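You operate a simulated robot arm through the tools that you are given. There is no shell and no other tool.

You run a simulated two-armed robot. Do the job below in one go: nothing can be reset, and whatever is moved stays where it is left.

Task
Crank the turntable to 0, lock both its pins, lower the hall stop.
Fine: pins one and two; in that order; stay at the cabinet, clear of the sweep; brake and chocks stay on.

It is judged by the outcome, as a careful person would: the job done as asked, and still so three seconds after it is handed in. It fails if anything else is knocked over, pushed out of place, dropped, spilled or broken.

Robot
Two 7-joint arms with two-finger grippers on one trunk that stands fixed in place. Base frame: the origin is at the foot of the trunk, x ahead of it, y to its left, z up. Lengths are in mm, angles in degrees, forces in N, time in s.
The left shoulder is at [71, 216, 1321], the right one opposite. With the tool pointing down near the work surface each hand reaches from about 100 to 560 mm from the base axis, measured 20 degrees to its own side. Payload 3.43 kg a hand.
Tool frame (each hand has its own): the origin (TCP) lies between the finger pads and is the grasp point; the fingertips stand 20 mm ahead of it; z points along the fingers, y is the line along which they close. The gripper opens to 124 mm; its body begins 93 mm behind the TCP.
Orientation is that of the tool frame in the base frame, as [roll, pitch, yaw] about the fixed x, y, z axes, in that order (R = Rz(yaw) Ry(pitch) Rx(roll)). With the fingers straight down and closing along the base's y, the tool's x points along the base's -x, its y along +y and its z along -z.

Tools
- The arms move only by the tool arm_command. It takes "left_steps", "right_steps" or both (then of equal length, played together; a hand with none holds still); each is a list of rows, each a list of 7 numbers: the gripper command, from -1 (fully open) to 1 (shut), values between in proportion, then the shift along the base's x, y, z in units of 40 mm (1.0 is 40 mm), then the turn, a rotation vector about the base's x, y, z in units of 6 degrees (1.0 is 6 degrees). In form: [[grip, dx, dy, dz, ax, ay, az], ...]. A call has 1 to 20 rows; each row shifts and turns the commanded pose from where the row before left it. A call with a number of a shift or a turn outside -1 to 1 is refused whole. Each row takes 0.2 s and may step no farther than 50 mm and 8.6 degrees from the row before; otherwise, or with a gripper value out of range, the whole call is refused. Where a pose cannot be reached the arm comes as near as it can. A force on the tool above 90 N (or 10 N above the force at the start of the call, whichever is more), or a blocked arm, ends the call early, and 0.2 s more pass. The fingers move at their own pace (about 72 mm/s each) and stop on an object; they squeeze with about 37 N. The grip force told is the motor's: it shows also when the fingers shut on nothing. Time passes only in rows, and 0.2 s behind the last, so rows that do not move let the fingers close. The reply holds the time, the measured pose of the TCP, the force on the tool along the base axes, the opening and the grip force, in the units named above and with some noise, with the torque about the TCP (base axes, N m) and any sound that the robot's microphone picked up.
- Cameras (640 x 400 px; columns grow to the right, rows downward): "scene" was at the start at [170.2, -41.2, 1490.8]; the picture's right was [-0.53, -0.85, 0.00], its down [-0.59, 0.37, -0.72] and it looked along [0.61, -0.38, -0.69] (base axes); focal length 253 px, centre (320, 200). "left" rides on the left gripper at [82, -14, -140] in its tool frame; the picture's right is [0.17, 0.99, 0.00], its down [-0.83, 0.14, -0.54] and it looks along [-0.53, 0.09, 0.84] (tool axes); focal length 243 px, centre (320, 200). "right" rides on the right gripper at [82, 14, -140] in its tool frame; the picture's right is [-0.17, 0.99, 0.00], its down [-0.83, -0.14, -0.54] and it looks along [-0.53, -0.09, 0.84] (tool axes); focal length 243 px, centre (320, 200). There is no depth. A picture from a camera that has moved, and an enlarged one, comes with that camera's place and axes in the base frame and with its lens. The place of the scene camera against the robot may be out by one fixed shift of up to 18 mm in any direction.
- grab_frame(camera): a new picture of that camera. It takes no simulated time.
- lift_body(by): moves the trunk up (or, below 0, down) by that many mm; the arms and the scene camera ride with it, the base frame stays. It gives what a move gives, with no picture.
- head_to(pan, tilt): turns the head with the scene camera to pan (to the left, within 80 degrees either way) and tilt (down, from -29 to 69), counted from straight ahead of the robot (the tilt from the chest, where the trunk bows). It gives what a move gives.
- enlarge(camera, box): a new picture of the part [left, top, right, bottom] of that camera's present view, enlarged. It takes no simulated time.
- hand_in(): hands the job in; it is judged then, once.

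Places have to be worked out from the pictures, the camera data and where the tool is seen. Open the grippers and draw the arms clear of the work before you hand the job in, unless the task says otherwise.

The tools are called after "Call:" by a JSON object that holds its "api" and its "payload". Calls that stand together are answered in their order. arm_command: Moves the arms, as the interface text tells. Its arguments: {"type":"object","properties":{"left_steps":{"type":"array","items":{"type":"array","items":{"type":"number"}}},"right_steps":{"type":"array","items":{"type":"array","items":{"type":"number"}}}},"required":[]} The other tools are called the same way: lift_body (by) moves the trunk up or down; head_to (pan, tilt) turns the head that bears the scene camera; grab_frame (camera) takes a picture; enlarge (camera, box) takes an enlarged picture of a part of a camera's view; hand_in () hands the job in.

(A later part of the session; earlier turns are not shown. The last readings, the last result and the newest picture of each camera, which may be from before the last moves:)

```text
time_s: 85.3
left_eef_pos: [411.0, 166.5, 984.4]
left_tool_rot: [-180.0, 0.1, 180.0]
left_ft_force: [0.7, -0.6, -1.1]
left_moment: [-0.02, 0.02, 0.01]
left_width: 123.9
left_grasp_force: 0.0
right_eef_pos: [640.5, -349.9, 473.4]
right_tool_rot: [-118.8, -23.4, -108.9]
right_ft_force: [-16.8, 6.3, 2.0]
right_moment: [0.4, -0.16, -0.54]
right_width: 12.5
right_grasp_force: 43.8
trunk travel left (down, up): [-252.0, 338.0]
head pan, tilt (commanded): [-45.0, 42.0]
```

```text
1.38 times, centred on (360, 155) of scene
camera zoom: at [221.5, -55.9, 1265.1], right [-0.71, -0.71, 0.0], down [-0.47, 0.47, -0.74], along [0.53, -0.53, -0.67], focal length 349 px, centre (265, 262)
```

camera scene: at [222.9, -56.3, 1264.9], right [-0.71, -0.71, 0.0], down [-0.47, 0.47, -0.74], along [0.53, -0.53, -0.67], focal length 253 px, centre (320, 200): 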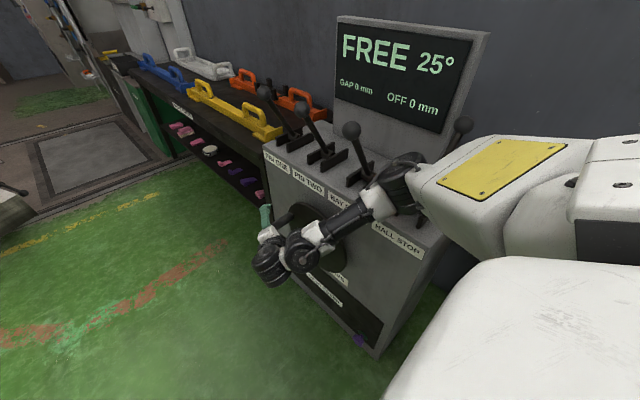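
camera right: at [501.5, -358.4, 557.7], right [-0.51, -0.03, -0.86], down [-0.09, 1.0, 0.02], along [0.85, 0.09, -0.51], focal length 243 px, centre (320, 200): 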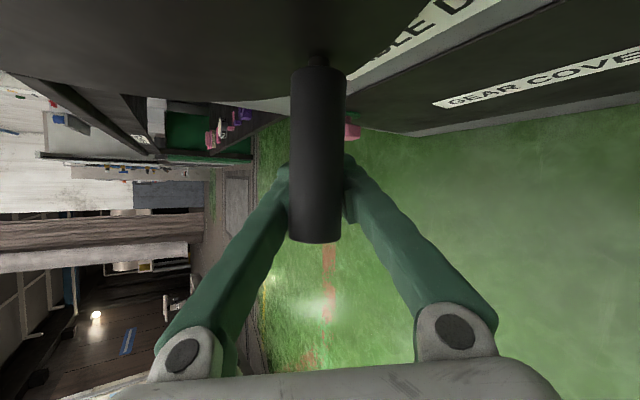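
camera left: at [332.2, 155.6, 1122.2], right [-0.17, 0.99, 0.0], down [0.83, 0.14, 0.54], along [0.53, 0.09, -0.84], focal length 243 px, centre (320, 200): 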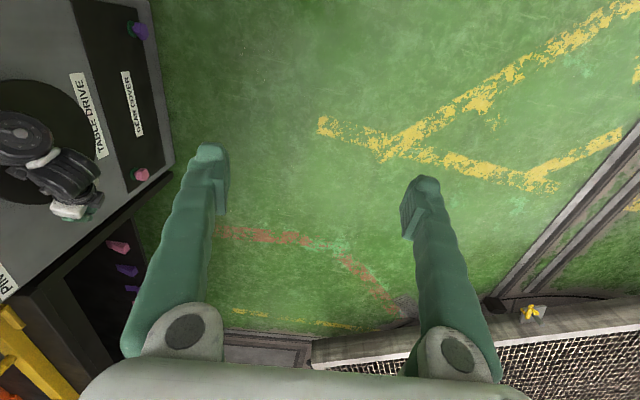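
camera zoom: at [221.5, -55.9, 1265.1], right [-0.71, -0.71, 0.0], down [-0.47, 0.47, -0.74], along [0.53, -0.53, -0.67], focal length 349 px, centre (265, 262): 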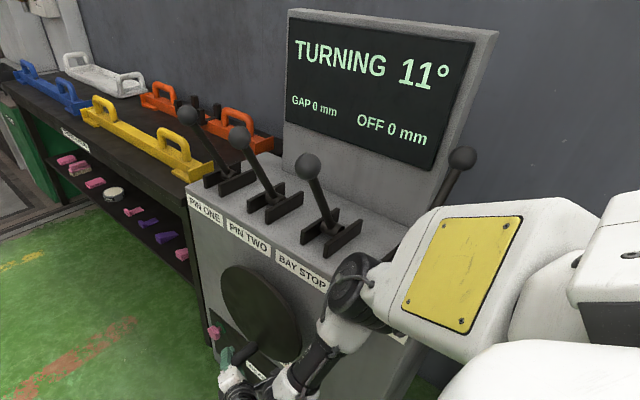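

Display 11°, the handle at about θ=−87° and now lying deeper in the V of the fingers, which suits the pulling that follows. A fit with that slide accounted for gives centre (613,600.3), radius 115.4. I continue toward the left-bottom, shifting slightly deeper in −y.

Call:
{"api": "arm_command", "payload": {"right_steps": [[1, -0.0874, -0.025, -0.0038, 0, 0, 0.03], [1, -0.1, -0.025, -0.0012, 0, 0, 0.05], [1, -0.1125, -0.025, 0.0028, 0, 0, 0.05], [1, -0.1247, -0.025, 0.0083, 0, 0, 0.05], [1, -0.1243, -0.025, 0.0137, 0, 0, 0.05], [1, -0.1235, -0.025, 0.0191, 0, 0, 0.05], [1, -0.1226, -0.025, 0.0245, 0, 0, 0.05], [1, -0.1215, -0.025, 0.0296, 0, 0, 0.05], [1, -0.12, -0.025, 0.0349, 0, 0, 0.05], [1, -0.1184, -0.025, 0.0401, 0, 0, 0.03], [1, -0.0933, -0.025, 0.0362, 0, 0, 0], [1, -0.0687, -0.025, 0.0302, 0, 0, 0]]}}

Call:
{"api": "grab_frame", "payload": {"camera": "right"}}

Call:
{"api": "enlarge", "payload": {"camera": "scene", "box": [240, 10, 480, 300]}}

```text
time_s: 87.9
left_eef_pos: [410.2, 165.5, 983.8]
left_tool_rot: [179.9, 0.1, -180.0]
left_ft_force: [0.9, 0.8, 0.5]
left_moment: [0.04, 0.02, -0.05]
left_width: 124.1
left_grasp_force: 0.1
right_eef_pos: [596.2, -362.6, 487.8]
right_tool_rot: [-118.1, -22.9, -106.7]
right_ft_force: [-0.3, -1.5, 0.3]
right_moment: [-0.02, -0.03, 0.05]
right_width: 0.0
right_grasp_force: 34.1
trunk travel left (down, up): [-252.0, 338.0]
head pan, tilt (commanded): [-45.0, 42.0]
```

```text
taken
camera right: at [454.9, -377.9, 570.4], right [-0.5, -0.04, -0.87], down [-0.13, 0.99, 0.02], along [0.86, 0.12, -0.5], focal length 243 px, centre (320, 200)
```

right: 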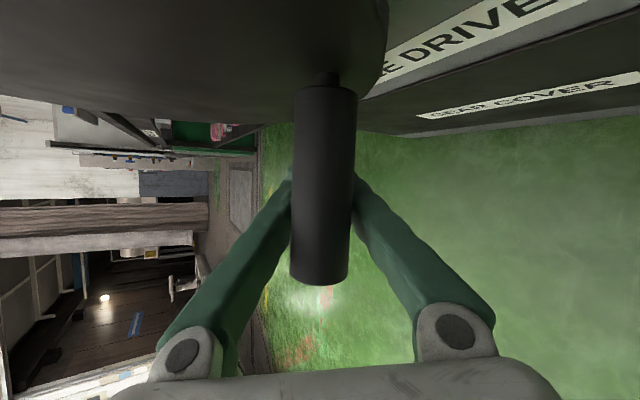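

```text
1.38 times, centred on (360, 155) of scene
camera zoom: at [222.5, -56.5, 1265.1], right [-0.71, -0.71, 0.0], down [-0.47, 0.47, -0.74], along [0.53, -0.53, -0.67], focal length 349 px, centre (265, 262)
```

zoom: 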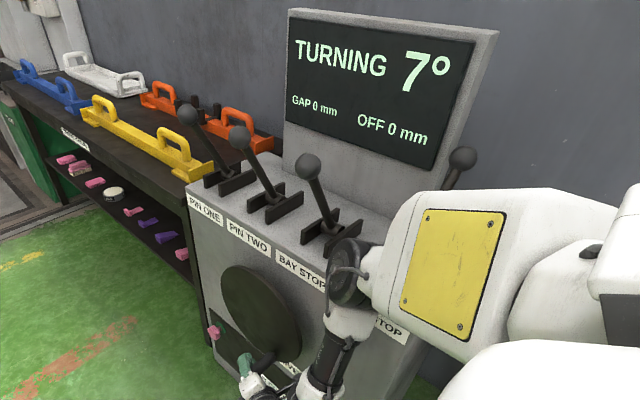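

7° now, with the handle running free inside the closed finger cage and no load. I wait two short rows to see how fast it coasts.

Call:
{"api": "arm_command", "payload": {"right_steps": [[1, 0, 0, 0, 0, 0, 0], [1, 0, 0, 0, 0, 0, 0]]}}

Call:
{"api": "grab_frame", "payload": {"camera": "right"}}

Call:
{"api": "enlarge", "payload": {"camera": "scene", "box": [240, 10, 480, 300]}}

```text
time_s: 88.5
left_eef_pos: [410.8, 165.9, 983.5]
left_tool_rot: [180.0, 0.0, 180.0]
left_ft_force: [0.4, 0.8, 0.1]
left_moment: [0.02, 0.0, -0.01]
left_width: 123.8
left_grasp_force: 0.0
right_eef_pos: [595.4, -362.8, 488.7]
right_tool_rot: [-118.2, -22.8, -106.6]
right_ft_force: [0.2, 0.4, -0.5]
right_moment: [0.01, -0.02, -0.03]
right_width: 0.0
right_grasp_force: 35.1
trunk travel left (down, up): [-252.0, 338.0]
head pan, tilt (commanded): [-45.0, 42.0]
```

```text
taken
camera right: at [454.8, -377.2, 569.8], right [-0.5, -0.04, -0.86], down [-0.13, 0.99, 0.03], along [0.86, 0.13, -0.5], focal length 243 px, centre (320, 200)
```

right: 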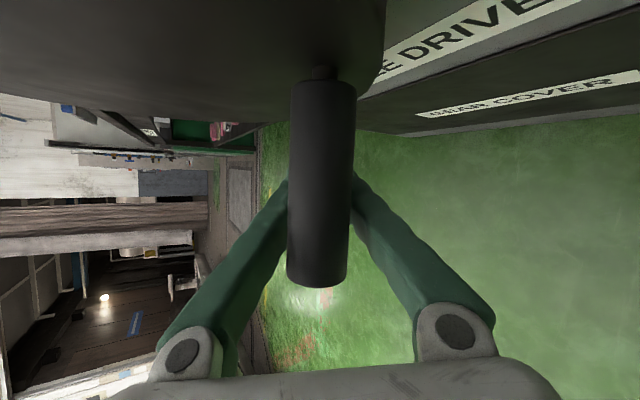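

```text
1.38 times, centred on (360, 155) of scene
camera zoom: at [222.8, -56.6, 1265.0], right [-0.71, -0.71, 0.0], down [-0.47, 0.47, -0.74], along [0.53, -0.53, -0.67], focal length 349 px, centre (265, 262)
```

zoom: 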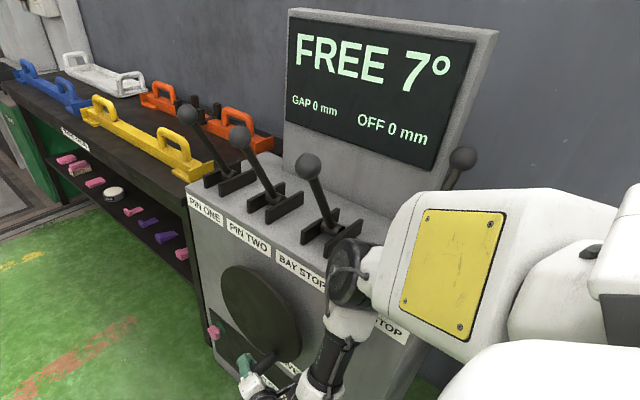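

It stopped by itself (FREE 7°), so friction holds it once slow. I keep pulling with the closed fingers along the lower-left arc, slowly.

Call:
{"api": "arm_command", "payload": {"right_steps": [[1, -0.0543, 0, 0.0313, 0, 0, 0], [1, -0.0543, 0, 0.0313, 0, 0, 0], [1, -0.043, 0, 0.0253, 0, 0, 0], [1, -0.053, 0, 0.0333, 0, 0, 0], [1, -0.0625, 0, 0.0415, 0, 0, 0], [1, -0.0715, 0, 0.0503, 0, 0, 0], [1, -0.0798, 0, 0.0603, 0, 0, 0], [1, -0.0778, 0, 0.063, 0, 0, 0], [1, -0.0755, 0, 0.0655, 0, 0, 0], [1, -0.0733, 0, 0.0683, 0, 0, 0], [1, -0.0708, 0, 0.0708, 0, 0, 0], [1, -0.0598, 0, 0.064, 0, 0, 0], [1, -0.0498, 0, 0.0563, 0, 0, 0], [1, -0.0323, 0, 0.0383, 0, 0, 0]]}}

Call:
{"api": "grab_frame", "payload": {"camera": "right"}}

Call:
{"api": "enlarge", "payload": {"camera": "scene", "box": [240, 10, 480, 300]}}

```text
time_s: 91.5
left_eef_pos: [411.1, 165.2, 983.7]
left_tool_rot: [179.9, 0.1, 180.0]
left_ft_force: [0.1, -0.8, 0.0]
left_moment: [0.01, -0.02, 0.0]
left_width: 123.9
left_grasp_force: 0.0
right_eef_pos: [573.3, -364.0, 503.1]
right_tool_rot: [-118.3, -22.7, -106.6]
right_ft_force: [0.3, 0.4, 0.2]
right_moment: [0.0, -0.02, 0.0]
right_width: 0.0
right_grasp_force: 34.1
right hand out of reach, approached as far as the arm can: row 10, 11, 12, 14
trunk travel left (down, up): [-252.0, 338.0]
head pan, tilt (commanded): [-45.0, 42.0]
```

```text
taken
camera right: at [433.7, -378.4, 586.1], right [-0.5, -0.04, -0.86], down [-0.13, 0.99, 0.03], along [0.86, 0.13, -0.5], focal length 243 px, centre (320, 200)
```

right: 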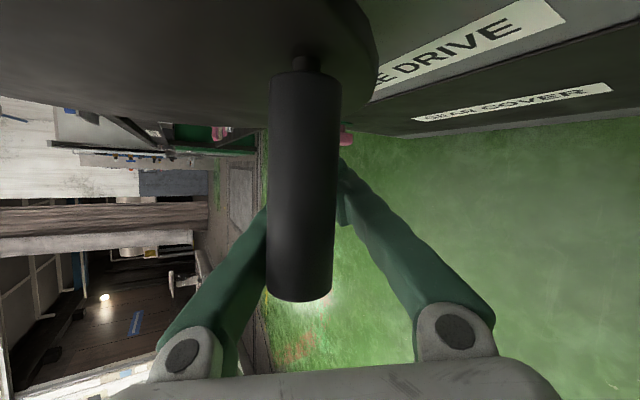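

```text
1.38 times, centred on (360, 155) of scene
camera zoom: at [222.8, -56.6, 1265.0], right [-0.71, -0.71, 0.0], down [-0.47, 0.47, -0.74], along [0.53, -0.53, -0.67], focal length 349 px, centre (265, 262)
```

zoom: 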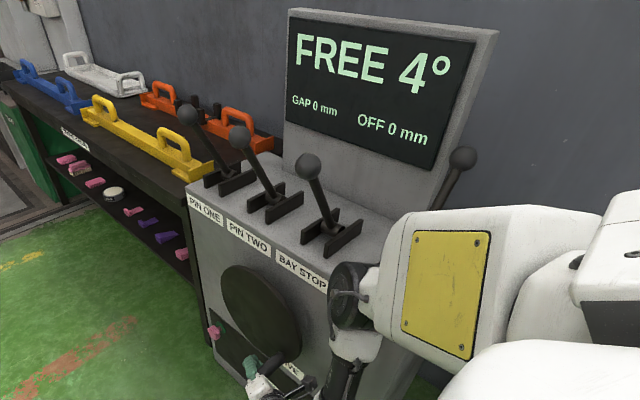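

FREE 4°. The arm reached a joint limit on the left side, so I release here (the crank holds its place), back out in +y, and will take a better posture with the trunk a little higher.

Call:
{"api": "arm_command", "payload": {"right_steps": [[-1, 0, 0, 0, 0, 0, 0], [-1, 0, 0, 0, 0, 0, 0], [-1, 0, 0, 0, 0, 0, 0], [-1, 0, 0, 0, 0, 0, 0], [-1, 0.3, 0.3, -0.1, 0, 0, 0], [-1, 0.4, 0.6, 0, 0, 0, 0], [-1, 0.4, 0.8, 0, 0, 0, 0], [-1, 0, 0, 0, 0, 0, 0]]}}

Call:
{"api": "grab_frame", "payload": {"camera": "right"}}

Call:
{"api": "grab_frame", "payload": {"camera": "scene"}}

```text
time_s: 93.3
left_eef_pos: [410.9, 166.7, 984.6]
left_tool_rot: [180.0, 0.1, 180.0]
left_ft_force: [0.0, -0.4, 1.1]
left_moment: [0.01, 0.0, -0.04]
left_width: 124.0
left_grasp_force: 0.1
right_eef_pos: [616.4, -294.6, 500.1]
right_tool_rot: [-118.2, -23.0, -106.5]
right_ft_force: [0.5, -0.7, 0.1]
right_moment: [0.01, 0.01, 0.01]
right_width: 123.8
right_grasp_force: 0.1
trunk travel left (down, up): [-252.0, 338.0]
head pan, tilt (commanded): [-45.0, 42.0]
```

```text
taken
camera right: at [475.1, -310.0, 582.2], right [-0.5, -0.04, -0.86], down [-0.13, 0.99, 0.03], along [0.86, 0.13, -0.5], focal length 243 px, centre (320, 200)
```

right: 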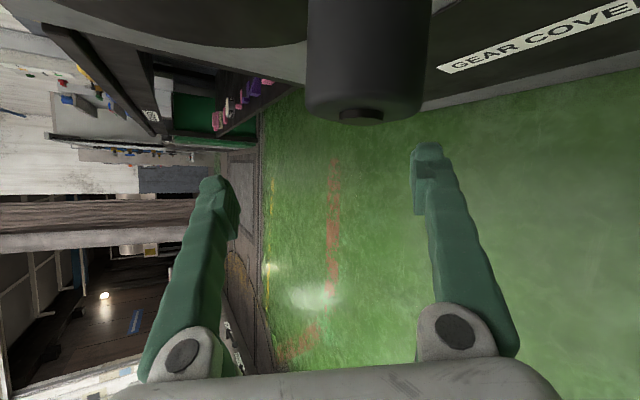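

```text
taken
camera scene: at [222.3, -56.5, 1265.0], right [-0.71, -0.71, 0.0], down [-0.47, 0.47, -0.74], along [0.53, -0.53, -0.67], focal length 253 px, centre (320, 200)
```

scene: 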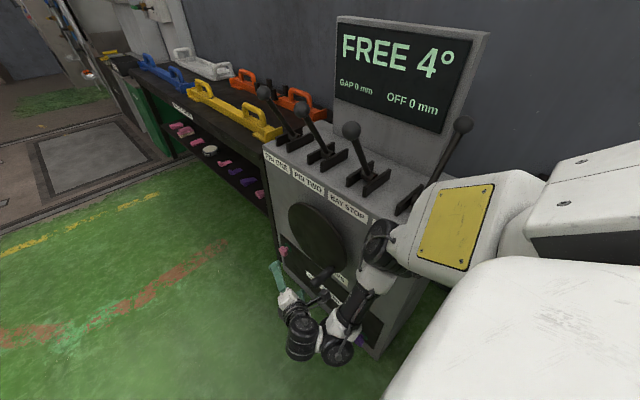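

The handle is near (523,540) with 4° to go. I raise the trunk 100 mm (the hand rides up clear of everything), then pitch the tool further down to unload the wrist for the left side.

Call:
{"api": "lift_body", "payload": {"by": 100}}

Call:
{"api": "arm_command", "payload": {"right_steps": [[-1, -0.2, 0.1, 0, 0, 0.8, 0], [-1, -0.2, 0.1, 0, 0, 0.8, 0], [-1, -0.2, 0, 0, 0, 0.8, 0], [-1, -0.2, 0, 0, 0, 0.8, 0], [-1, -0.2, 0, 0, 0, 0.8, 0], [-1, 0, 0, 0, 0, 0, 0]]}}

Call:
{"api": "grab_frame", "payload": {"camera": "right"}}

Call:
{"api": "grab_frame", "payload": {"camera": "scene"}}

```text
time_s: 94.6
left_eef_pos: [411.0, 166.1, 1084.4]
left_tool_rot: [179.9, 0.1, -180.0]
left_ft_force: [-0.8, 0.4, -0.5]
left_moment: [-0.01, 0.0, 0.01]
left_width: 123.9
left_grasp_force: 0.1
right_eef_pos: [617.4, -294.1, 599.5]
right_tool_rot: [-118.3, -22.9, -106.5]
right_ft_force: [0.4, -0.4, 0.3]
right_moment: [0.01, 0.05, 0.0]
right_width: 124.1
right_grasp_force: 0.1
trunk travel left (down, up): [-352.0, 238.0]
head pan, tilt (commanded): [-45.0, 42.0]
```

```text
time_s: 96.0
left_eef_pos: [410.8, 166.1, 1084.0]
left_tool_rot: [179.9, 0.1, -180.0]
left_ft_force: [-0.3, 1.0, 0.4]
left_moment: [0.04, 0.0, 0.0]
left_width: 124.0
left_grasp_force: 0.1
right_eef_pos: [575.9, -285.7, 599.2]
right_tool_rot: [-144.4, -27.5, -95.2]
right_ft_force: [-0.1, -0.4, 0.5]
right_moment: [0.01, -0.01, 0.0]
right_width: 124.1
right_grasp_force: 0.1
trunk travel left (down, up): [-352.0, 238.0]
head pan, tilt (commanded): [-45.0, 42.0]
```

```text
taken
camera right: at [482.3, -301.2, 732.2], right [-0.81, -0.04, -0.59], down [-0.11, 0.99, 0.08], along [0.58, 0.13, -0.81], focal length 243 px, centre (320, 200)
```

right: 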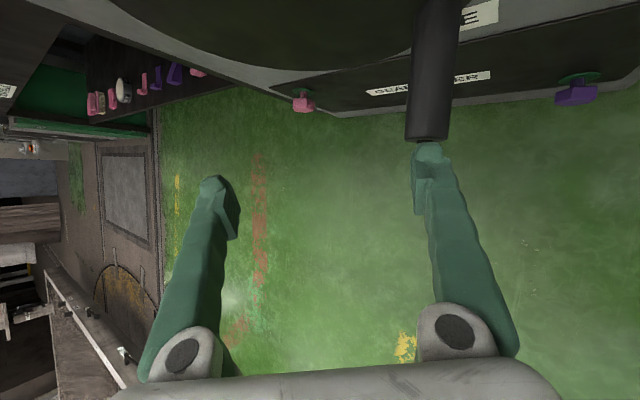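

```text
taken
camera scene: at [195.9, -56.6, 1365.8], right [-0.71, -0.71, 0.0], down [-0.47, 0.47, -0.74], along [0.53, -0.53, -0.67], focal length 253 px, centre (320, 200)
```

scene: 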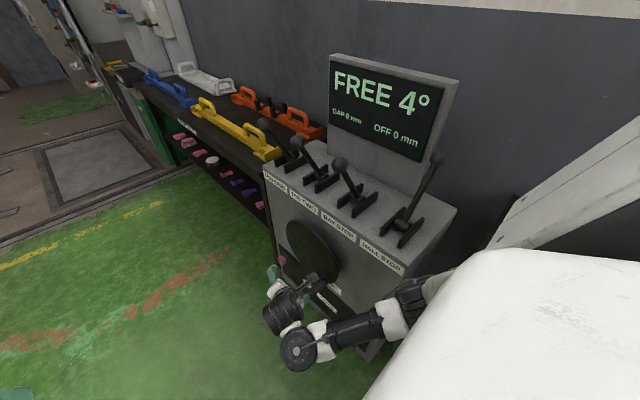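

The nullspace flipped to a natural elbow-down posture, good. Two views place the handle end at (526.7,−326,540). An overall fit gives centre (618,598), r≈111 and exactly 8:1, so 0° is about 32° further, near (507,597). I line up on the handle in front of its tip.

Call:
{"api": "arm_command", "payload": {"right_steps": [[-1, 0, 0.45, 0, 0, 0, 0], [-1, -0.615, 0, -0.737, 0, 0, 0], [-1, -0.615, 0, -0.737, 0, 0, 0], [-1, 0, 0, 0, 0, 0, 0]]}}

Call:
{"api": "grab_frame", "payload": {"camera": "right"}}

Call:
{"api": "grab_frame", "payload": {"camera": "scene"}}

```text
time_s: 97.0
left_eef_pos: [411.0, 164.9, 1084.5]
left_tool_rot: [-180.0, 0.2, -179.9]
left_ft_force: [-0.6, -0.1, -0.2]
left_moment: [0.05, 0.02, 0.01]
left_width: 124.0
left_grasp_force: 0.0
right_eef_pos: [527.3, -270.0, 541.1]
right_tool_rot: [-144.3, -27.4, -95.2]
right_ft_force: [-0.6, 0.0, 0.5]
right_moment: [-0.01, 0.01, -0.02]
right_width: 124.1
right_grasp_force: 0.1
trunk travel left (down, up): [-352.0, 238.0]
head pan, tilt (commanded): [-45.0, 42.0]
```

```text
taken
camera right: at [433.1, -284.0, 673.5], right [-0.81, -0.04, -0.59], down [-0.11, 0.99, 0.08], along [0.58, 0.13, -0.81], focal length 243 px, centre (320, 200)
```

right: 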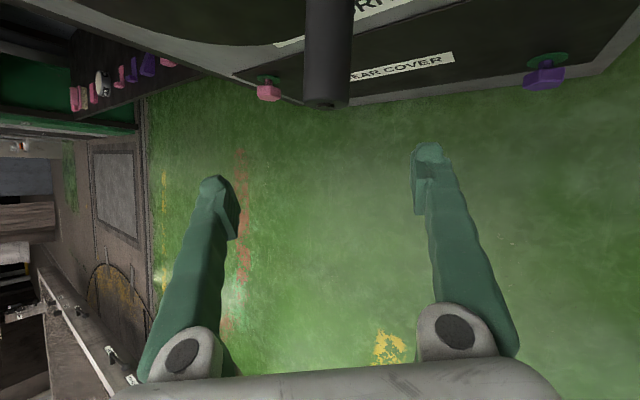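

```text
taken
camera scene: at [196.2, -56.8, 1365.8], right [-0.71, -0.71, 0.0], down [-0.47, 0.47, -0.74], along [0.53, -0.53, -0.67], focal length 253 px, centre (320, 200)
```

scene: 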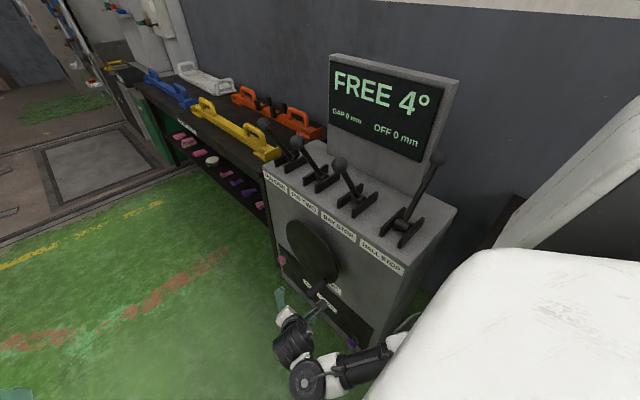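

The handle is dead ahead at about (525,·,542). I slide in along −y and close the pads on it.

Call:
{"api": "arm_command", "payload": {"right_steps": [[-1, -0.03, -0.65, 0.01, 0, 0, 0], [-1, 0, -0.65, 0, 0, 0, 0], [-1, 0, -0.65, 0, 0, 0, 0], [-1, 0, 0, 0, 0, 0, 0]]}}

Call:
{"api": "grab_frame", "payload": {"camera": "right"}}

```text
time_s: 98.0
left_eef_pos: [411.6, 164.7, 1083.1]
left_tool_rot: [-180.0, 0.1, -180.0]
left_ft_force: [-0.3, 0.0, -0.2]
left_moment: [-0.01, 0.01, 0.0]
left_width: 124.0
left_grasp_force: 0.1
right_eef_pos: [525.1, -346.9, 543.0]
right_tool_rot: [-144.3, -27.5, -95.3]
right_ft_force: [-0.1, 0.0, -0.3]
right_moment: [-0.01, -0.02, 0.01]
right_width: 123.9
right_grasp_force: 0.0
trunk travel left (down, up): [-352.0, 238.0]
head pan, tilt (commanded): [-45.0, 42.0]
```

```text
taken
camera right: at [430.6, -361.9, 674.6], right [-0.81, -0.04, -0.59], down [-0.11, 0.99, 0.08], along [0.58, 0.13, -0.81], focal length 243 px, centre (320, 200)
```

right: 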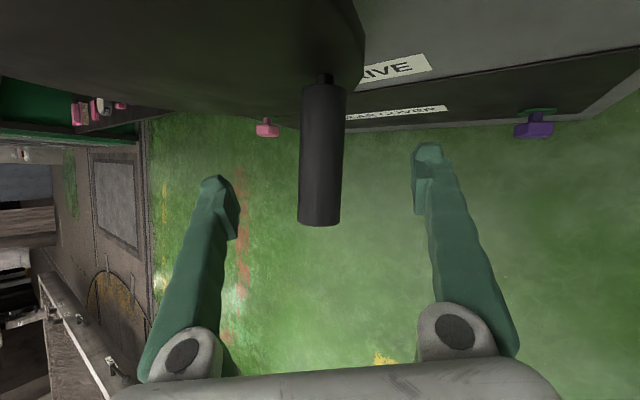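

Centred. I advance about 5 mm so the closing fingers hold the handle slightly inside the pads, and close.

Call:
{"api": "arm_command", "payload": {"right_steps": [[-1, 0.07, 0, -0.09, 0, 0, 0], [1, 0, 0, 0, 0, 0, 0], [1, 0, 0, 0, 0, 0, 0], [1, 0, 0, 0, 0, 0, 0], [1, 0, 0, 0, 0, 0, 0]]}}

Call:
{"api": "grab_frame", "payload": {"camera": "right"}}

Call:
{"api": "enlarge", "payload": {"camera": "scene", "box": [240, 40, 480, 330]}}

```text
time_s: 99.2
left_eef_pos: [410.6, 164.8, 1083.4]
left_tool_rot: [180.0, 0.1, -180.0]
left_ft_force: [0.4, -0.4, 0.3]
left_moment: [0.01, -0.01, 0.0]
left_width: 123.6
left_grasp_force: 0.1
right_eef_pos: [528.3, -347.2, 538.0]
right_tool_rot: [-144.5, -27.4, -95.4]
right_ft_force: [-4.6, 0.2, -5.5]
right_moment: [0.69, 0.01, -0.86]
right_width: 28.5
right_grasp_force: 41.7
trunk travel left (down, up): [-352.0, 238.0]
head pan, tilt (commanded): [-45.0, 42.0]
```

```text
taken
camera right: at [433.3, -362.5, 670.0], right [-0.81, -0.04, -0.59], down [-0.11, 0.99, 0.08], along [0.58, 0.13, -0.81], focal length 243 px, centre (320, 200)
```

right: 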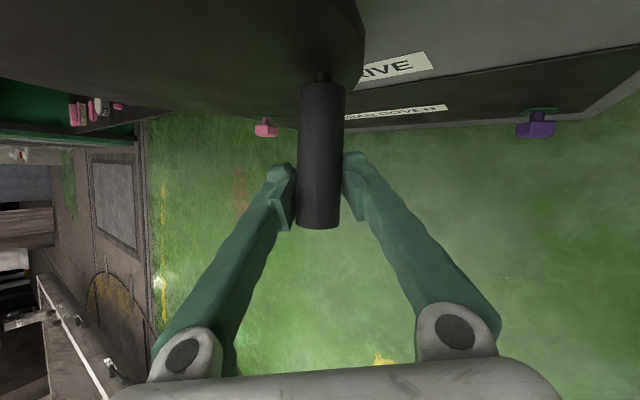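

```text
1.38 times, centred on (360, 185) of scene
camera zoom: at [196.1, -57.0, 1365.7], right [-0.71, -0.71, 0.0], down [-0.47, 0.47, -0.74], along [0.53, -0.53, -0.67], focal length 349 px, centre (265, 221)
```

zoom: 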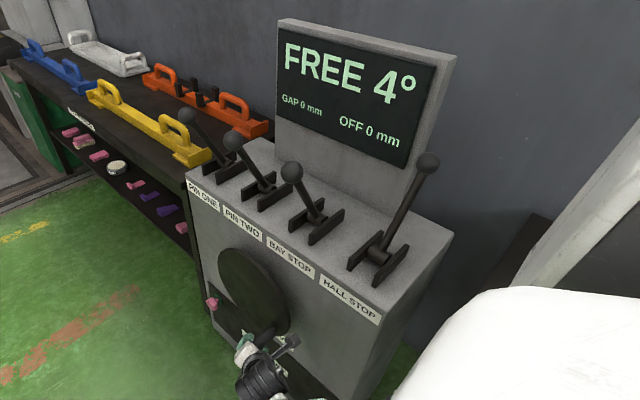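

A firm grip (28.5 mm). I make a slow ramped stroke of about 17° crank up the left side.

Call:
{"api": "arm_command", "payload": {"right_steps": [[1, -0.0069, 0, 0.0104, 0, 0, 0], [1, -0.0137, 0, 0.0209, 0, 0, 0], [1, -0.0202, 0, 0.0316, 0, 0, 0], [1, -0.0262, 0, 0.0426, 0, 0, 0], [1, -0.0316, 0, 0.0539, 0, 0, 0], [1, -0.0364, 0, 0.0656, 0, 0, 0], [1, -0.0345, 0, 0.0666, 0, 0, 0], [1, -0.0327, 0, 0.0675, 0, 0, 0], [1, -0.0309, 0, 0.0684, 0, 0, 0], [1, -0.029, 0, 0.0692, 0, 0, 0], [1, -0.027, 0, 0.07, 0, 0, 0], [1, -0.0211, 0, 0.0589, 0, 0, 0], [1, -0.0159, 0, 0.0474, 0, 0, 0], [1, -0.0114, 0, 0.0358, 0, 0, 0], [1, -0.0073, 0, 0.0239, 0, 0, 0]]}}

Call:
{"api": "grab_frame", "payload": {"camera": "right"}}

Call:
{"api": "enlarge", "payload": {"camera": "scene", "box": [240, 40, 480, 330]}}

```text
time_s: 102.4
left_eef_pos: [410.1, 165.0, 1084.5]
left_tool_rot: [179.9, 0.1, 180.0]
left_ft_force: [-0.3, -0.4, -0.4]
left_moment: [0.01, -0.01, 0.04]
left_width: 123.9
left_grasp_force: 0.1
right_eef_pos: [513.9, -347.0, 567.7]
right_tool_rot: [-144.4, -27.3, -95.3]
right_ft_force: [-22.6, 2.1, -6.6]
right_moment: [1.04, -0.04, -1.69]
right_width: 28.0
right_grasp_force: 45.4
trunk travel left (down, up): [-352.0, 238.0]
head pan, tilt (commanded): [-45.0, 42.0]
```

```text
taken
camera right: at [419.8, -362.6, 698.8], right [-0.81, -0.04, -0.59], down [-0.11, 0.99, 0.08], along [0.58, 0.13, -0.81], focal length 243 px, centre (320, 200)
```

right: 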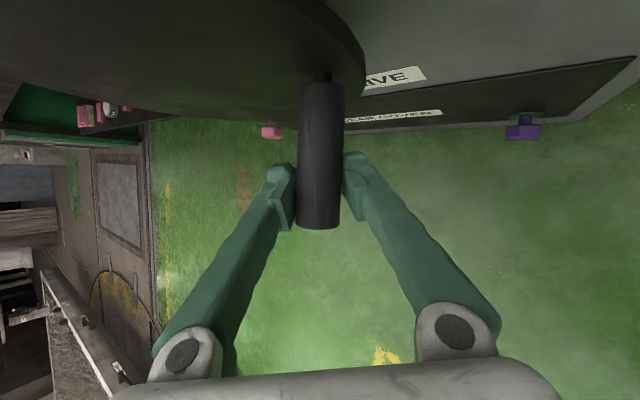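

```text
1.38 times, centred on (360, 185) of scene
camera zoom: at [194.7, -56.9, 1366.0], right [-0.71, -0.71, 0.0], down [-0.47, 0.47, -0.74], along [0.53, -0.53, -0.67], focal length 349 px, centre (265, 221)
```

zoom: 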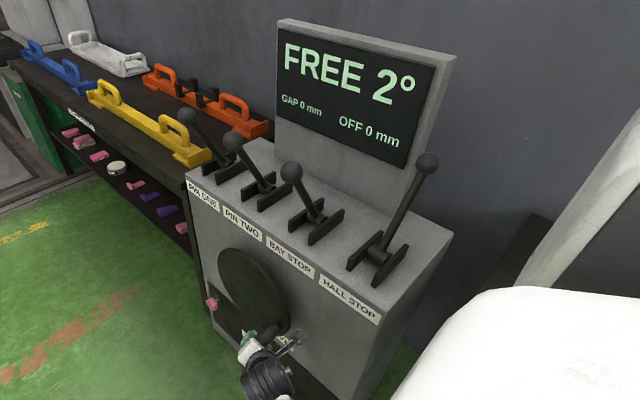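

FREE 2°, with a modest outward pull that tells me to shift slightly −x. I continue with a gentle stroke worth about 1.3°.

Call:
{"api": "arm_command", "payload": {"right_steps": [[1, -0.0135, 0, 0.012, 0, 0, 0], [1, -0.0167, 0, 0.0241, 0, 0, 0], [1, -0.0197, 0, 0.0362, 0, 0, 0], [1, -0.0221, 0, 0.0485, 0, 0, 0], [1, -0.0239, 0, 0.061, 0, 0, 0], [1, -0.0225, 0, 0.0613, 0, 0, 0], [1, -0.0211, 0, 0.0615, 0, 0, 0], [1, -0.0197, 0, 0.0618, 0, 0, 0], [1, -0.0167, 0, 0.0496, 0, 0, 0], [1, -0.0145, 0, 0.0372, 0, 0, 0], [1, -0.0027, 0, 0.0249, 0, 0, 0], [1, 0, 0, 0, 0, 0, 0]]}}

Call:
{"api": "enlarge", "payload": {"camera": "scene", "box": [240, 40, 480, 330]}}

```text
time_s: 105.0
left_eef_pos: [411.3, 164.7, 1082.7]
left_tool_rot: [180.0, 0.0, -180.0]
left_ft_force: [-0.3, -0.4, 0.0]
left_moment: [-0.02, -0.02, 0.01]
left_width: 124.1
left_grasp_force: 0.2
right_eef_pos: [510.8, -348.3, 587.6]
right_tool_rot: [-144.0, -27.5, -95.5]
right_ft_force: [16.7, -1.4, 4.5]
right_moment: [1.6, 0.06, -0.63]
right_width: 28.1
right_grasp_force: 45.8
trunk travel left (down, up): [-352.0, 238.0]
head pan, tilt (commanded): [-45.0, 42.0]
```

```text
1.38 times, centred on (360, 185) of scene
camera zoom: at [197.0, -56.8, 1365.8], right [-0.71, -0.71, 0.0], down [-0.47, 0.47, -0.74], along [0.52, -0.53, -0.67], focal length 349 px, centre (265, 221)
```

zoom: 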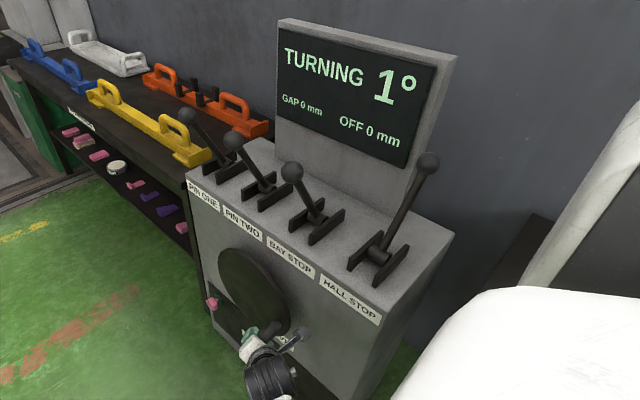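

1° now. I creep up in roughly 5 mm increments (≈0.3° each), checking the display each time.

Call:
{"api": "arm_command", "payload": {"right_steps": [[1, 0.02, 0, 0.02, 0, 0, 0], [1, 0.02, 0, 0.035, 0, 0, 0], [1, 0.02, 0, 0.04, 0, 0, 0], [1, 0, 0, 0.03, 0, 0, 0], [1, 0, 0, 0, 0, 0, 0]]}}

Call:
{"api": "enlarge", "payload": {"camera": "scene", "box": [310, 40, 480, 150]}}

```text
time_s: 106.2
left_eef_pos: [413.0, 165.3, 1084.0]
left_tool_rot: [-180.0, 0.0, -180.0]
left_ft_force: [0.2, 0.2, -0.1]
left_moment: [-0.01, 0.01, -0.02]
left_width: 123.8
left_grasp_force: 0.0
right_eef_pos: [510.2, -347.5, 591.3]
right_tool_rot: [-144.3, -27.4, -95.3]
right_ft_force: [14.4, -1.2, -3.7]
right_moment: [1.59, 0.04, -0.67]
right_width: 28.0
right_grasp_force: 44.7
trunk travel left (down, up): [-352.0, 238.0]
head pan, tilt (commanded): [-45.0, 42.0]
```

```text
3.64 times, centred on (395, 95) of scene
camera zoom: at [197.5, -57.1, 1365.6], right [-0.71, -0.71, 0.0], down [-0.47, 0.47, -0.74], along [0.52, -0.53, -0.67], focal length 920 px, centre (47, 582)
```

zoom: 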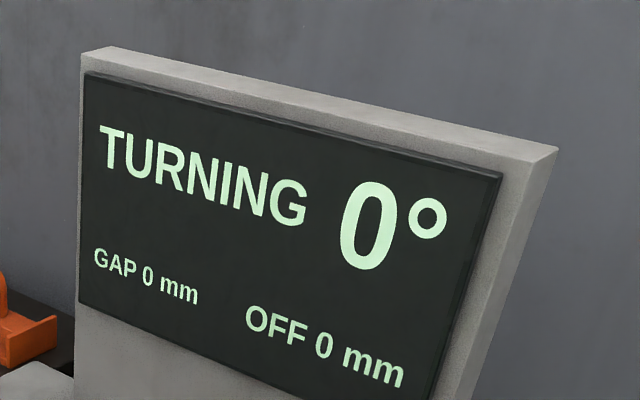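

The display just changed to 0°, meaning about +0.5° remains. The true zero should be some 6–7 mm further up, so I creep on and then hold.

Call:
{"api": "arm_command", "payload": {"right_steps": [[1, 0.01, 0, 0.03, 0, 0, 0], [1, 0.01, 0, 0.035, 0, 0, 0], [1, 0, 0, 0.035, 0, 0, 0], [1, 0, 0, 0.03, 0, 0, 0], [1, 0, 0, 0.015, 0, 0, 0], [1, 0, 0, 0, 0, 0, 0], [1, 0, 0, 0, 0, 0, 0]]}}

Call:
{"api": "enlarge", "payload": {"camera": "scene", "box": [310, 40, 480, 150]}}

Call:
{"api": "grab_frame", "payload": {"camera": "right"}}

```text
time_s: 107.8
left_eef_pos: [410.2, 167.0, 1084.3]
left_tool_rot: [-180.0, 0.0, -180.0]
left_ft_force: [0.6, 0.5, 1.2]
left_moment: [-0.01, -0.02, 0.02]
left_width: 123.9
left_grasp_force: 0.0
right_eef_pos: [509.6, -347.7, 598.3]
right_tool_rot: [-144.2, -27.4, -95.5]
right_ft_force: [-15.6, 0.8, 1.5]
right_moment: [1.2, -0.01, -1.42]
right_width: 27.9
right_grasp_force: 45.1
trunk travel left (down, up): [-352.0, 238.0]
head pan, tilt (commanded): [-45.0, 42.0]
```

```text
3.64 times, centred on (395, 95) of scene
camera zoom: at [194.6, -56.5, 1366.1], right [-0.71, -0.71, 0.0], down [-0.47, 0.47, -0.74], along [0.53, -0.53, -0.67], focal length 920 px, centre (47, 582)
```

zoom: 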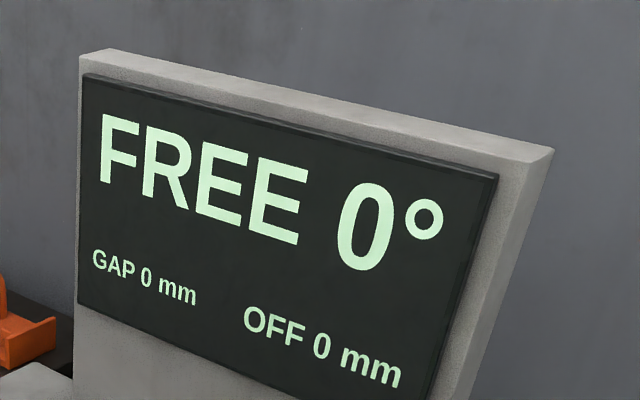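

```text
taken
camera right: at [415.2, -362.5, 729.5], right [-0.81, -0.04, -0.59], down [-0.11, 0.99, 0.08], along [0.58, 0.13, -0.81], focal length 243 px, centre (320, 200)
```

right: 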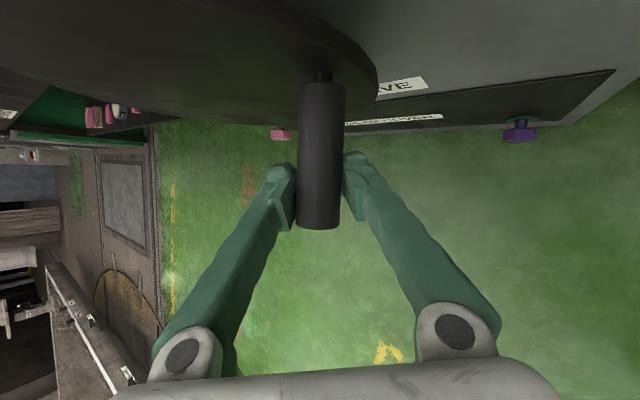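

FREE 0°, and by the transition I judge it within about 0.1–0.2° of zero. I relieve the small radial load, open gently and back the hand out, then confirm that the display stays at 0°.

Call:
{"api": "arm_command", "payload": {"right_steps": [[1, -0.05, 0, 0, 0, 0, 0], [1, -0.05, 0, 0, 0, 0, 0], [0.3, 0, 0, 0, 0, 0, 0], [-0.2, 0, 0, 0, 0, 0, 0], [-1, 0, 0, 0, 0, 0, 0], [-1, 0, 0, 0, 0, 0, 0], [-1, 0, 0, 0, 0, 0, 0], [-1, 0, 0.4, 0, 0, 0, 0], [-1, 0, 0.6, 0, 0, 0, 0], [-1, 0, 0.8, 0, 0, 0, 0], [-1, 0, 0.4, 0, 0, 0, 0]]}}

Call:
{"api": "grab_frame", "payload": {"camera": "scene"}}

Call:
{"api": "grab_frame", "payload": {"camera": "right"}}

```text
time_s: 110.2
left_eef_pos: [411.0, 165.5, 1084.3]
left_tool_rot: [180.0, 0.1, -179.9]
left_ft_force: [0.8, -0.1, -0.3]
left_moment: [-0.01, 0.01, 0.01]
left_width: 123.9
left_grasp_force: 0.0
right_eef_pos: [509.0, -259.0, 597.7]
right_tool_rot: [-144.3, -27.5, -95.3]
right_ft_force: [0.5, -1.2, 0.1]
right_moment: [0.01, 0.01, 0.04]
right_width: 124.2
right_grasp_force: 0.0
trunk travel left (down, up): [-352.0, 238.0]
head pan, tilt (commanded): [-45.0, 42.0]
```

```text
taken
camera scene: at [196.0, -56.5, 1365.8], right [-0.71, -0.71, 0.0], down [-0.47, 0.47, -0.74], along [0.53, -0.53, -0.67], focal length 253 px, centre (320, 200)
```

scene: 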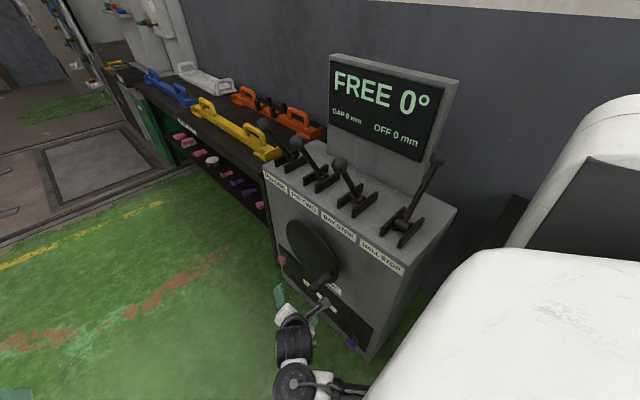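

```text
taken
camera right: at [413.3, -273.4, 729.5], right [-0.81, -0.04, -0.59], down [-0.11, 0.99, 0.08], along [0.58, 0.13, -0.81], focal length 243 px, centre (320, 200)
```

right: 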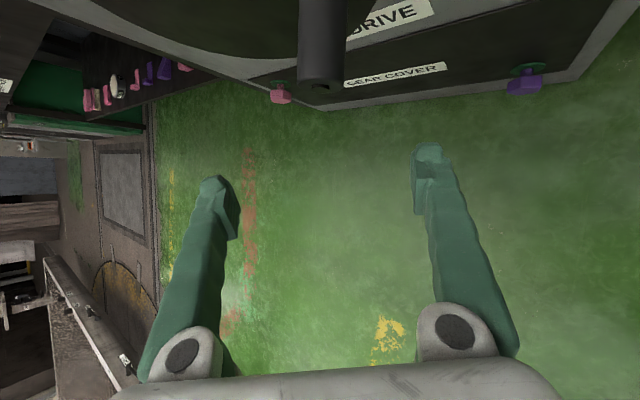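

The crank is free of the hand and the display still reads FREE 0°. Now the levers: I lift the right hand up in front of the cabinet, turning the tool back to forward-pointing in free air.

Call:
{"api": "arm_command", "payload": {"right_steps": [[-1, 0.3, 0, 0.9, 0.348, -0.826, 0.269], [-1, 0.3, 0, 0.9, 0.348, -0.826, 0.269], [-1, 0.3, 0, 0.9, 0.348, -0.826, 0.269], [-1, 0.3, 0, 0.9, 0.348, -0.826, 0.269], [-1, 0.3, 0, 0.9, 0.348, -0.826, 0.269], [-1, 0.3, 0, 0.9, 0.348, -0.826, 0.269], [-1, 0.3, 0, 0.9, 0.348, -0.826, 0.269], [-1, 0.3, 0, 0.9, 0.348, -0.826, 0.269], [-1, 0.3, 0, 0.9, 0.348, -0.826, 0.269], [-1, 0.3, 0, 0.9, 0.348, -0.826, 0.269], [-1, 0.3, 0, 0.9, 0.348, -0.826, 0.269], [-1, 0.5, -0.1, 0.8, 0, 0, 0], [-1, 0.5, -0.1, 0.8, 0, 0, 0], [-1, 0.5, -0.1, 0.8, 0, 0, 0], [-1, 0.5, -0.1, 0.8, 0, 0, 0], [-1, 0.5, -0.1, 0.8, 0, 0, 0], [-1, 0.5, -0.1, 0.8, 0, 0, 0], [-1, 0.5, -0.1, 0.8, 0, 0, 0], [-1, 0.5, -0.1, 0.4, 0, 0, 0]]}}

Call:
{"api": "grab_frame", "payload": {"camera": "scene"}}

```text
time_s: 114.2
left_eef_pos: [411.8, 165.2, 1084.2]
left_tool_rot: [-180.0, 0.1, 180.0]
left_ft_force: [-0.7, -0.1, -0.2]
left_moment: [0.0, 0.06, 0.0]
left_width: 124.2
left_grasp_force: 0.0
right_eef_pos: [799.5, -292.0, 1233.6]
right_tool_rot: [-89.9, 0.1, -90.1]
right_ft_force: [-0.1, 0.8, 0.7]
right_moment: [0.0, -0.01, -0.02]
right_width: 124.1
right_grasp_force: 0.0
trunk travel left (down, up): [-352.0, 238.0]
head pan, tilt (commanded): [-45.0, 42.0]
```

```text
taken
camera scene: at [196.3, -56.5, 1365.7], right [-0.71, -0.71, 0.0], down [-0.47, 0.47, -0.74], along [0.53, -0.53, -0.67], focal length 253 px, centre (320, 200)
```

scene: 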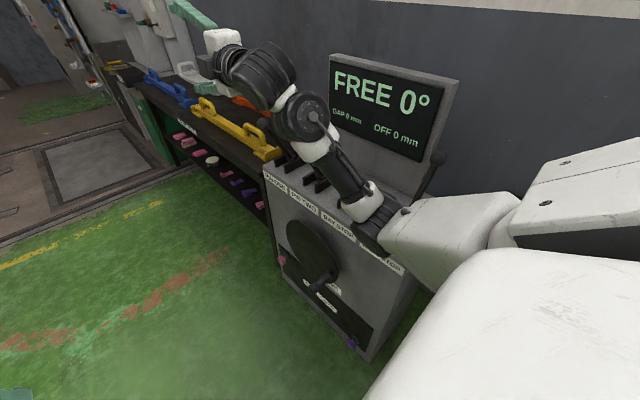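

The hand is forward at (800,−292,1234) and the display is still FREE 0°. I try rolling a further −90° in free air so that the camera comes out on top.

Call:
{"api": "arm_command", "payload": {"right_steps": [[-1, 0.1, 0, 0.1, -1, 0, 0], [-1, 0.1, 0, 0.1, -1, 0, 0], [-1, 0.1, 0, 0.1, -1, 0, 0], [-1, 0.1, 0, 0.1, -1, 0, 0], [-1, 0.1, 0, 0.1, -1, 0, 0], [-1, 0, 0, 0.1, -1, 0, 0], [-1, 0, 0, 0.1, -1, 0, 0], [-1, 0, 0, 0.1, -1, 0, 0], [-1, 0, 0, 0, -1, 0, 0], [-1, 0, 0, 0, -1, 0, 0], [-1, 0, 0, 0, -1, 0, 0], [-1, 0, 0, 0, -1, 0, 0], [-1, 0, 0, 0, -1, 0, 0], [-1, 0, 0, 0, -1, 0, 0], [-1, 0, 0, 0, -1, 0, 0]]}}

Call:
{"api": "grab_frame", "payload": {"camera": "scene"}}

Call:
{"api": "grab_frame", "payload": {"camera": "right"}}

```text
time_s: 117.4
left_eef_pos: [412.3, 165.1, 1083.8]
left_tool_rot: [-180.0, 0.1, -180.0]
left_ft_force: [-0.3, 0.2, -0.1]
left_moment: [-0.01, 0.01, -0.01]
left_width: 123.9
left_grasp_force: 0.1
right_eef_pos: [819.5, -290.2, 1264.7]
right_tool_rot: [-8.9, -89.9, -171.1]
right_ft_force: [-0.2, 0.4, 0.5]
right_moment: [-0.03, 0.01, -0.01]
right_width: 124.0
right_grasp_force: 0.2
trunk travel left (down, up): [-352.0, 238.0]
head pan, tilt (commanded): [-45.0, 42.0]
```

```text
taken
camera scene: at [195.9, -56.6, 1365.8], right [-0.71, -0.71, 0.0], down [-0.47, 0.47, -0.74], along [0.53, -0.53, -0.67], focal length 253 px, centre (320, 200)
```

scene: 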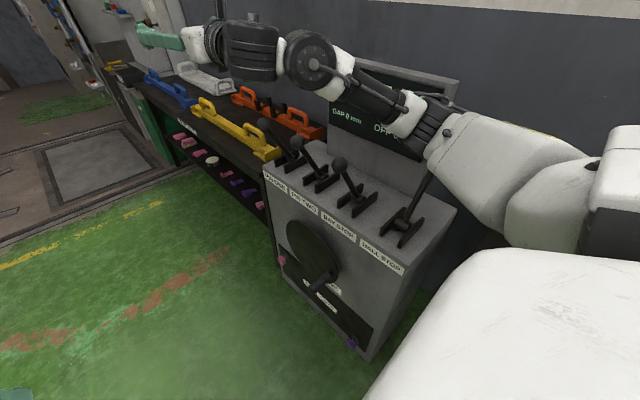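

```text
taken
camera right: at [679.5, -304.5, 1346.5], right [0.0, -0.99, -0.17], down [-0.54, 0.14, -0.83], along [0.84, 0.09, -0.53], focal length 243 px, centre (320, 200)
```

right: 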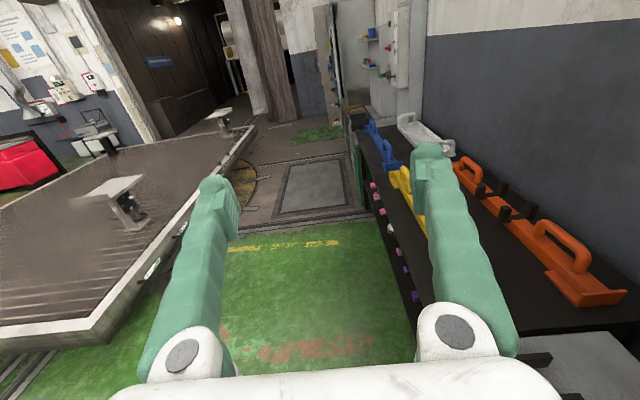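

The roll works and gives an upright view with the camera on top and the elbow high. I pitch the tool down about 30°, turn slightly right, and move over in front of the PIN ONE lever for a close look.

Call:
{"api": "arm_command", "payload": {"right_steps": [[-1, -0.1, -0.4, -0.6, 0, 1, -0.6], [-1, -0.1, -0.4, -0.6, 0, 1, -0.6], [-1, -0.1, -0.4, -0.6, 0, 1, -0.6], [-1, -0.1, -0.4, -0.6, 0, 1, -0.6], [-1, -0.1, -0.4, -0.6, 0, 1, -0.6], [-1, 0, 0, 0, 0, 0, 0]]}}

Call:
{"api": "grab_frame", "payload": {"camera": "right"}}

Call:
{"api": "grab_frame", "payload": {"camera": "scene"}}

```text
time_s: 118.8
left_eef_pos: [411.2, 163.4, 1084.6]
left_tool_rot: [179.9, 0.0, 180.0]
left_ft_force: [0.2, -0.5, 0.1]
left_moment: [0.08, 0.04, 0.02]
left_width: 123.9
left_grasp_force: 0.0
right_eef_pos: [801.5, -374.7, 1145.8]
right_tool_rot: [171.3, -60.2, -9.8]
right_ft_force: [0.3, -1.0, -0.7]
right_moment: [0.02, -0.01, 0.03]
right_width: 124.0
right_grasp_force: 0.1
trunk travel left (down, up): [-352.0, 238.0]
head pan, tilt (commanded): [-45.0, 42.0]
```

```text
taken
camera right: at [721.3, -352.3, 1286.8], right [-0.37, -0.92, -0.07], down [-0.81, 0.36, -0.47], along [0.46, -0.12, -0.88], focal length 243 px, centre (320, 200)
```

right: 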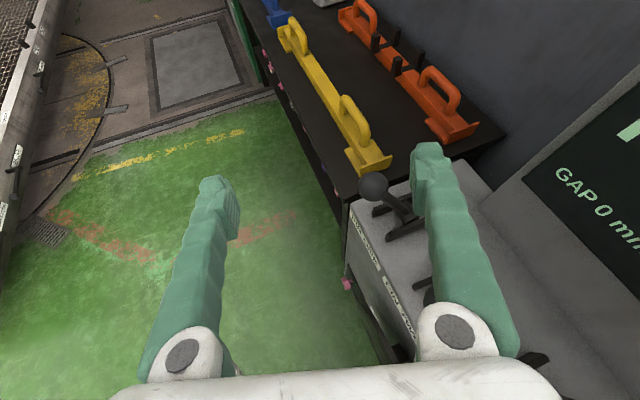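

```text
taken
camera scene: at [197.0, -58.9, 1365.5], right [-0.71, -0.71, 0.0], down [-0.47, 0.47, -0.74], along [0.52, -0.52, -0.67], focal length 253 px, centre (320, 200)
```

scene: 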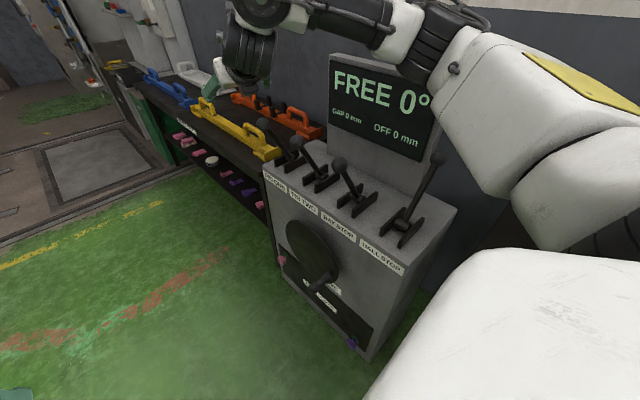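

The camera confirms the PIN ONE knob at about (858,−464,1003), with the display board well behind (y≈−738). I close the fingers into a blunt pusher first, then descend to just in front (+y side) of the knob.

Call:
{"api": "arm_command", "payload": {"right_steps": [[1, 0, 0, 0, 0, 0, 0], [1, 0, 0, 0, 0, 0, 0], [1, 0, 0, 0, 0, 0, 0], [1, 0, 0, 0, 0, 0, 0], [1, 0.33, -0.1, -0.8, 0, 0, 0], [1, 0.33, -0.1, -0.8, 0, 0, 0], [1, 0.33, -0.1, -0.8, 0, 0, 0], [1, 0.33, -0.1, -0.8, 0, 0, 0], [1, 0, 0, 0, 0, 0, 0]]}}

Call:
{"api": "grab_frame", "payload": {"camera": "right"}}

Call:
{"api": "grab_frame", "payload": {"camera": "scene"}}

```text
time_s: 120.8
left_eef_pos: [410.6, 165.1, 1084.3]
left_tool_rot: [-179.9, 0.1, -179.9]
left_ft_force: [-0.8, -0.3, -0.3]
left_moment: [-0.02, -0.01, 0.01]
left_width: 123.8
left_grasp_force: 0.0
right_eef_pos: [852.3, -387.2, 1018.3]
right_tool_rot: [171.0, -60.3, -9.4]
right_ft_force: [0.1, -0.4, -0.5]
right_moment: [0.03, 0.01, -0.02]
right_width: 0.1
right_grasp_force: 34.5
trunk travel left (down, up): [-352.0, 238.0]
head pan, tilt (commanded): [-45.0, 42.0]
```

```text
taken
camera right: at [773.8, -365.2, 1159.1], right [-0.37, -0.93, -0.07], down [-0.81, 0.36, -0.47], along [0.46, -0.12, -0.88], focal length 243 px, centre (320, 200)
```

right: 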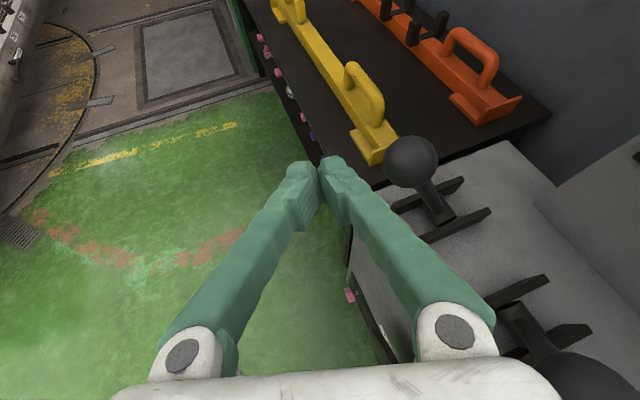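

```text
taken
camera scene: at [195.2, -56.1, 1366.0], right [-0.71, -0.71, 0.0], down [-0.47, 0.47, -0.74], along [0.53, -0.53, -0.67], focal length 253 px, centre (320, 200)
```

scene: 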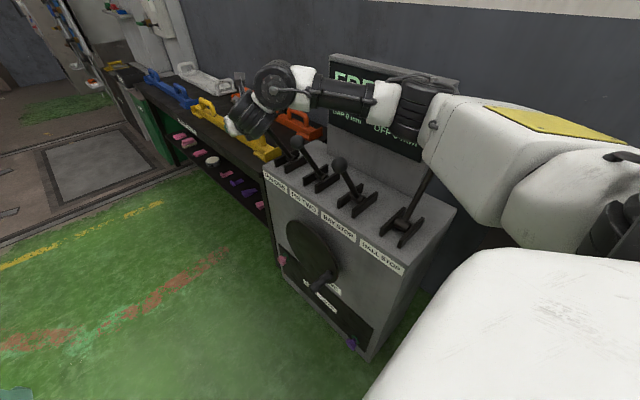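

The closed fingers are just left of the PIN ONE knob, clear of PIN TWO. I move to contact and start pushing toward the back in small steps, checking the force.

Call:
{"api": "arm_command", "payload": {"right_steps": [[1, 0.1, -0.4, -0.1, 0, 0, 0], [1, 0.05, -0.4, -0.1, 0, 0, 0], [1, 0, -0.25, 0, 0, 0, 0], [1, 0, -0.2, 0, 0, 0, 0], [1, 0, -0.2, 0, 0, 0, 0]]}}

Call:
{"api": "grab_frame", "payload": {"camera": "right"}}

Call:
{"api": "grab_frame", "payload": {"camera": "scene"}}

```text
time_s: 122.0
left_eef_pos: [410.7, 165.6, 1083.5]
left_tool_rot: [-180.0, 0.2, -180.0]
left_ft_force: [-0.8, 0.2, -0.5]
left_moment: [-0.02, -0.01, -0.01]
left_width: 124.1
left_grasp_force: 0.1
right_eef_pos: [859.0, -445.1, 1009.9]
right_tool_rot: [171.2, -60.1, -9.6]
right_ft_force: [0.9, 3.8, 2.6]
right_moment: [-0.05, 0.0, 0.03]
right_width: 0.2
right_grasp_force: 34.1
trunk travel left (down, up): [-352.0, 238.0]
head pan, tilt (commanded): [-45.0, 42.0]
```

```text
taken
camera right: at [780.2, -422.9, 1149.7], right [-0.37, -0.93, -0.07], down [-0.81, 0.36, -0.47], along [0.46, -0.12, -0.88], focal length 243 px, centre (320, 200)
```

right: 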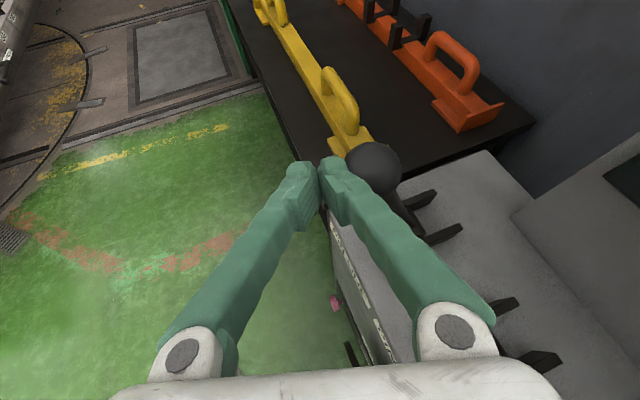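

```text
taken
camera scene: at [195.9, -56.4, 1365.8], right [-0.71, -0.71, 0.0], down [-0.47, 0.47, -0.74], along [0.53, -0.53, -0.67], focal length 253 px, centre (320, 200)
```

scene: 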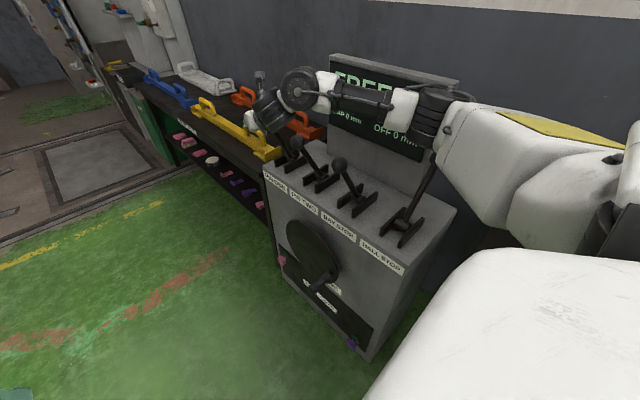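

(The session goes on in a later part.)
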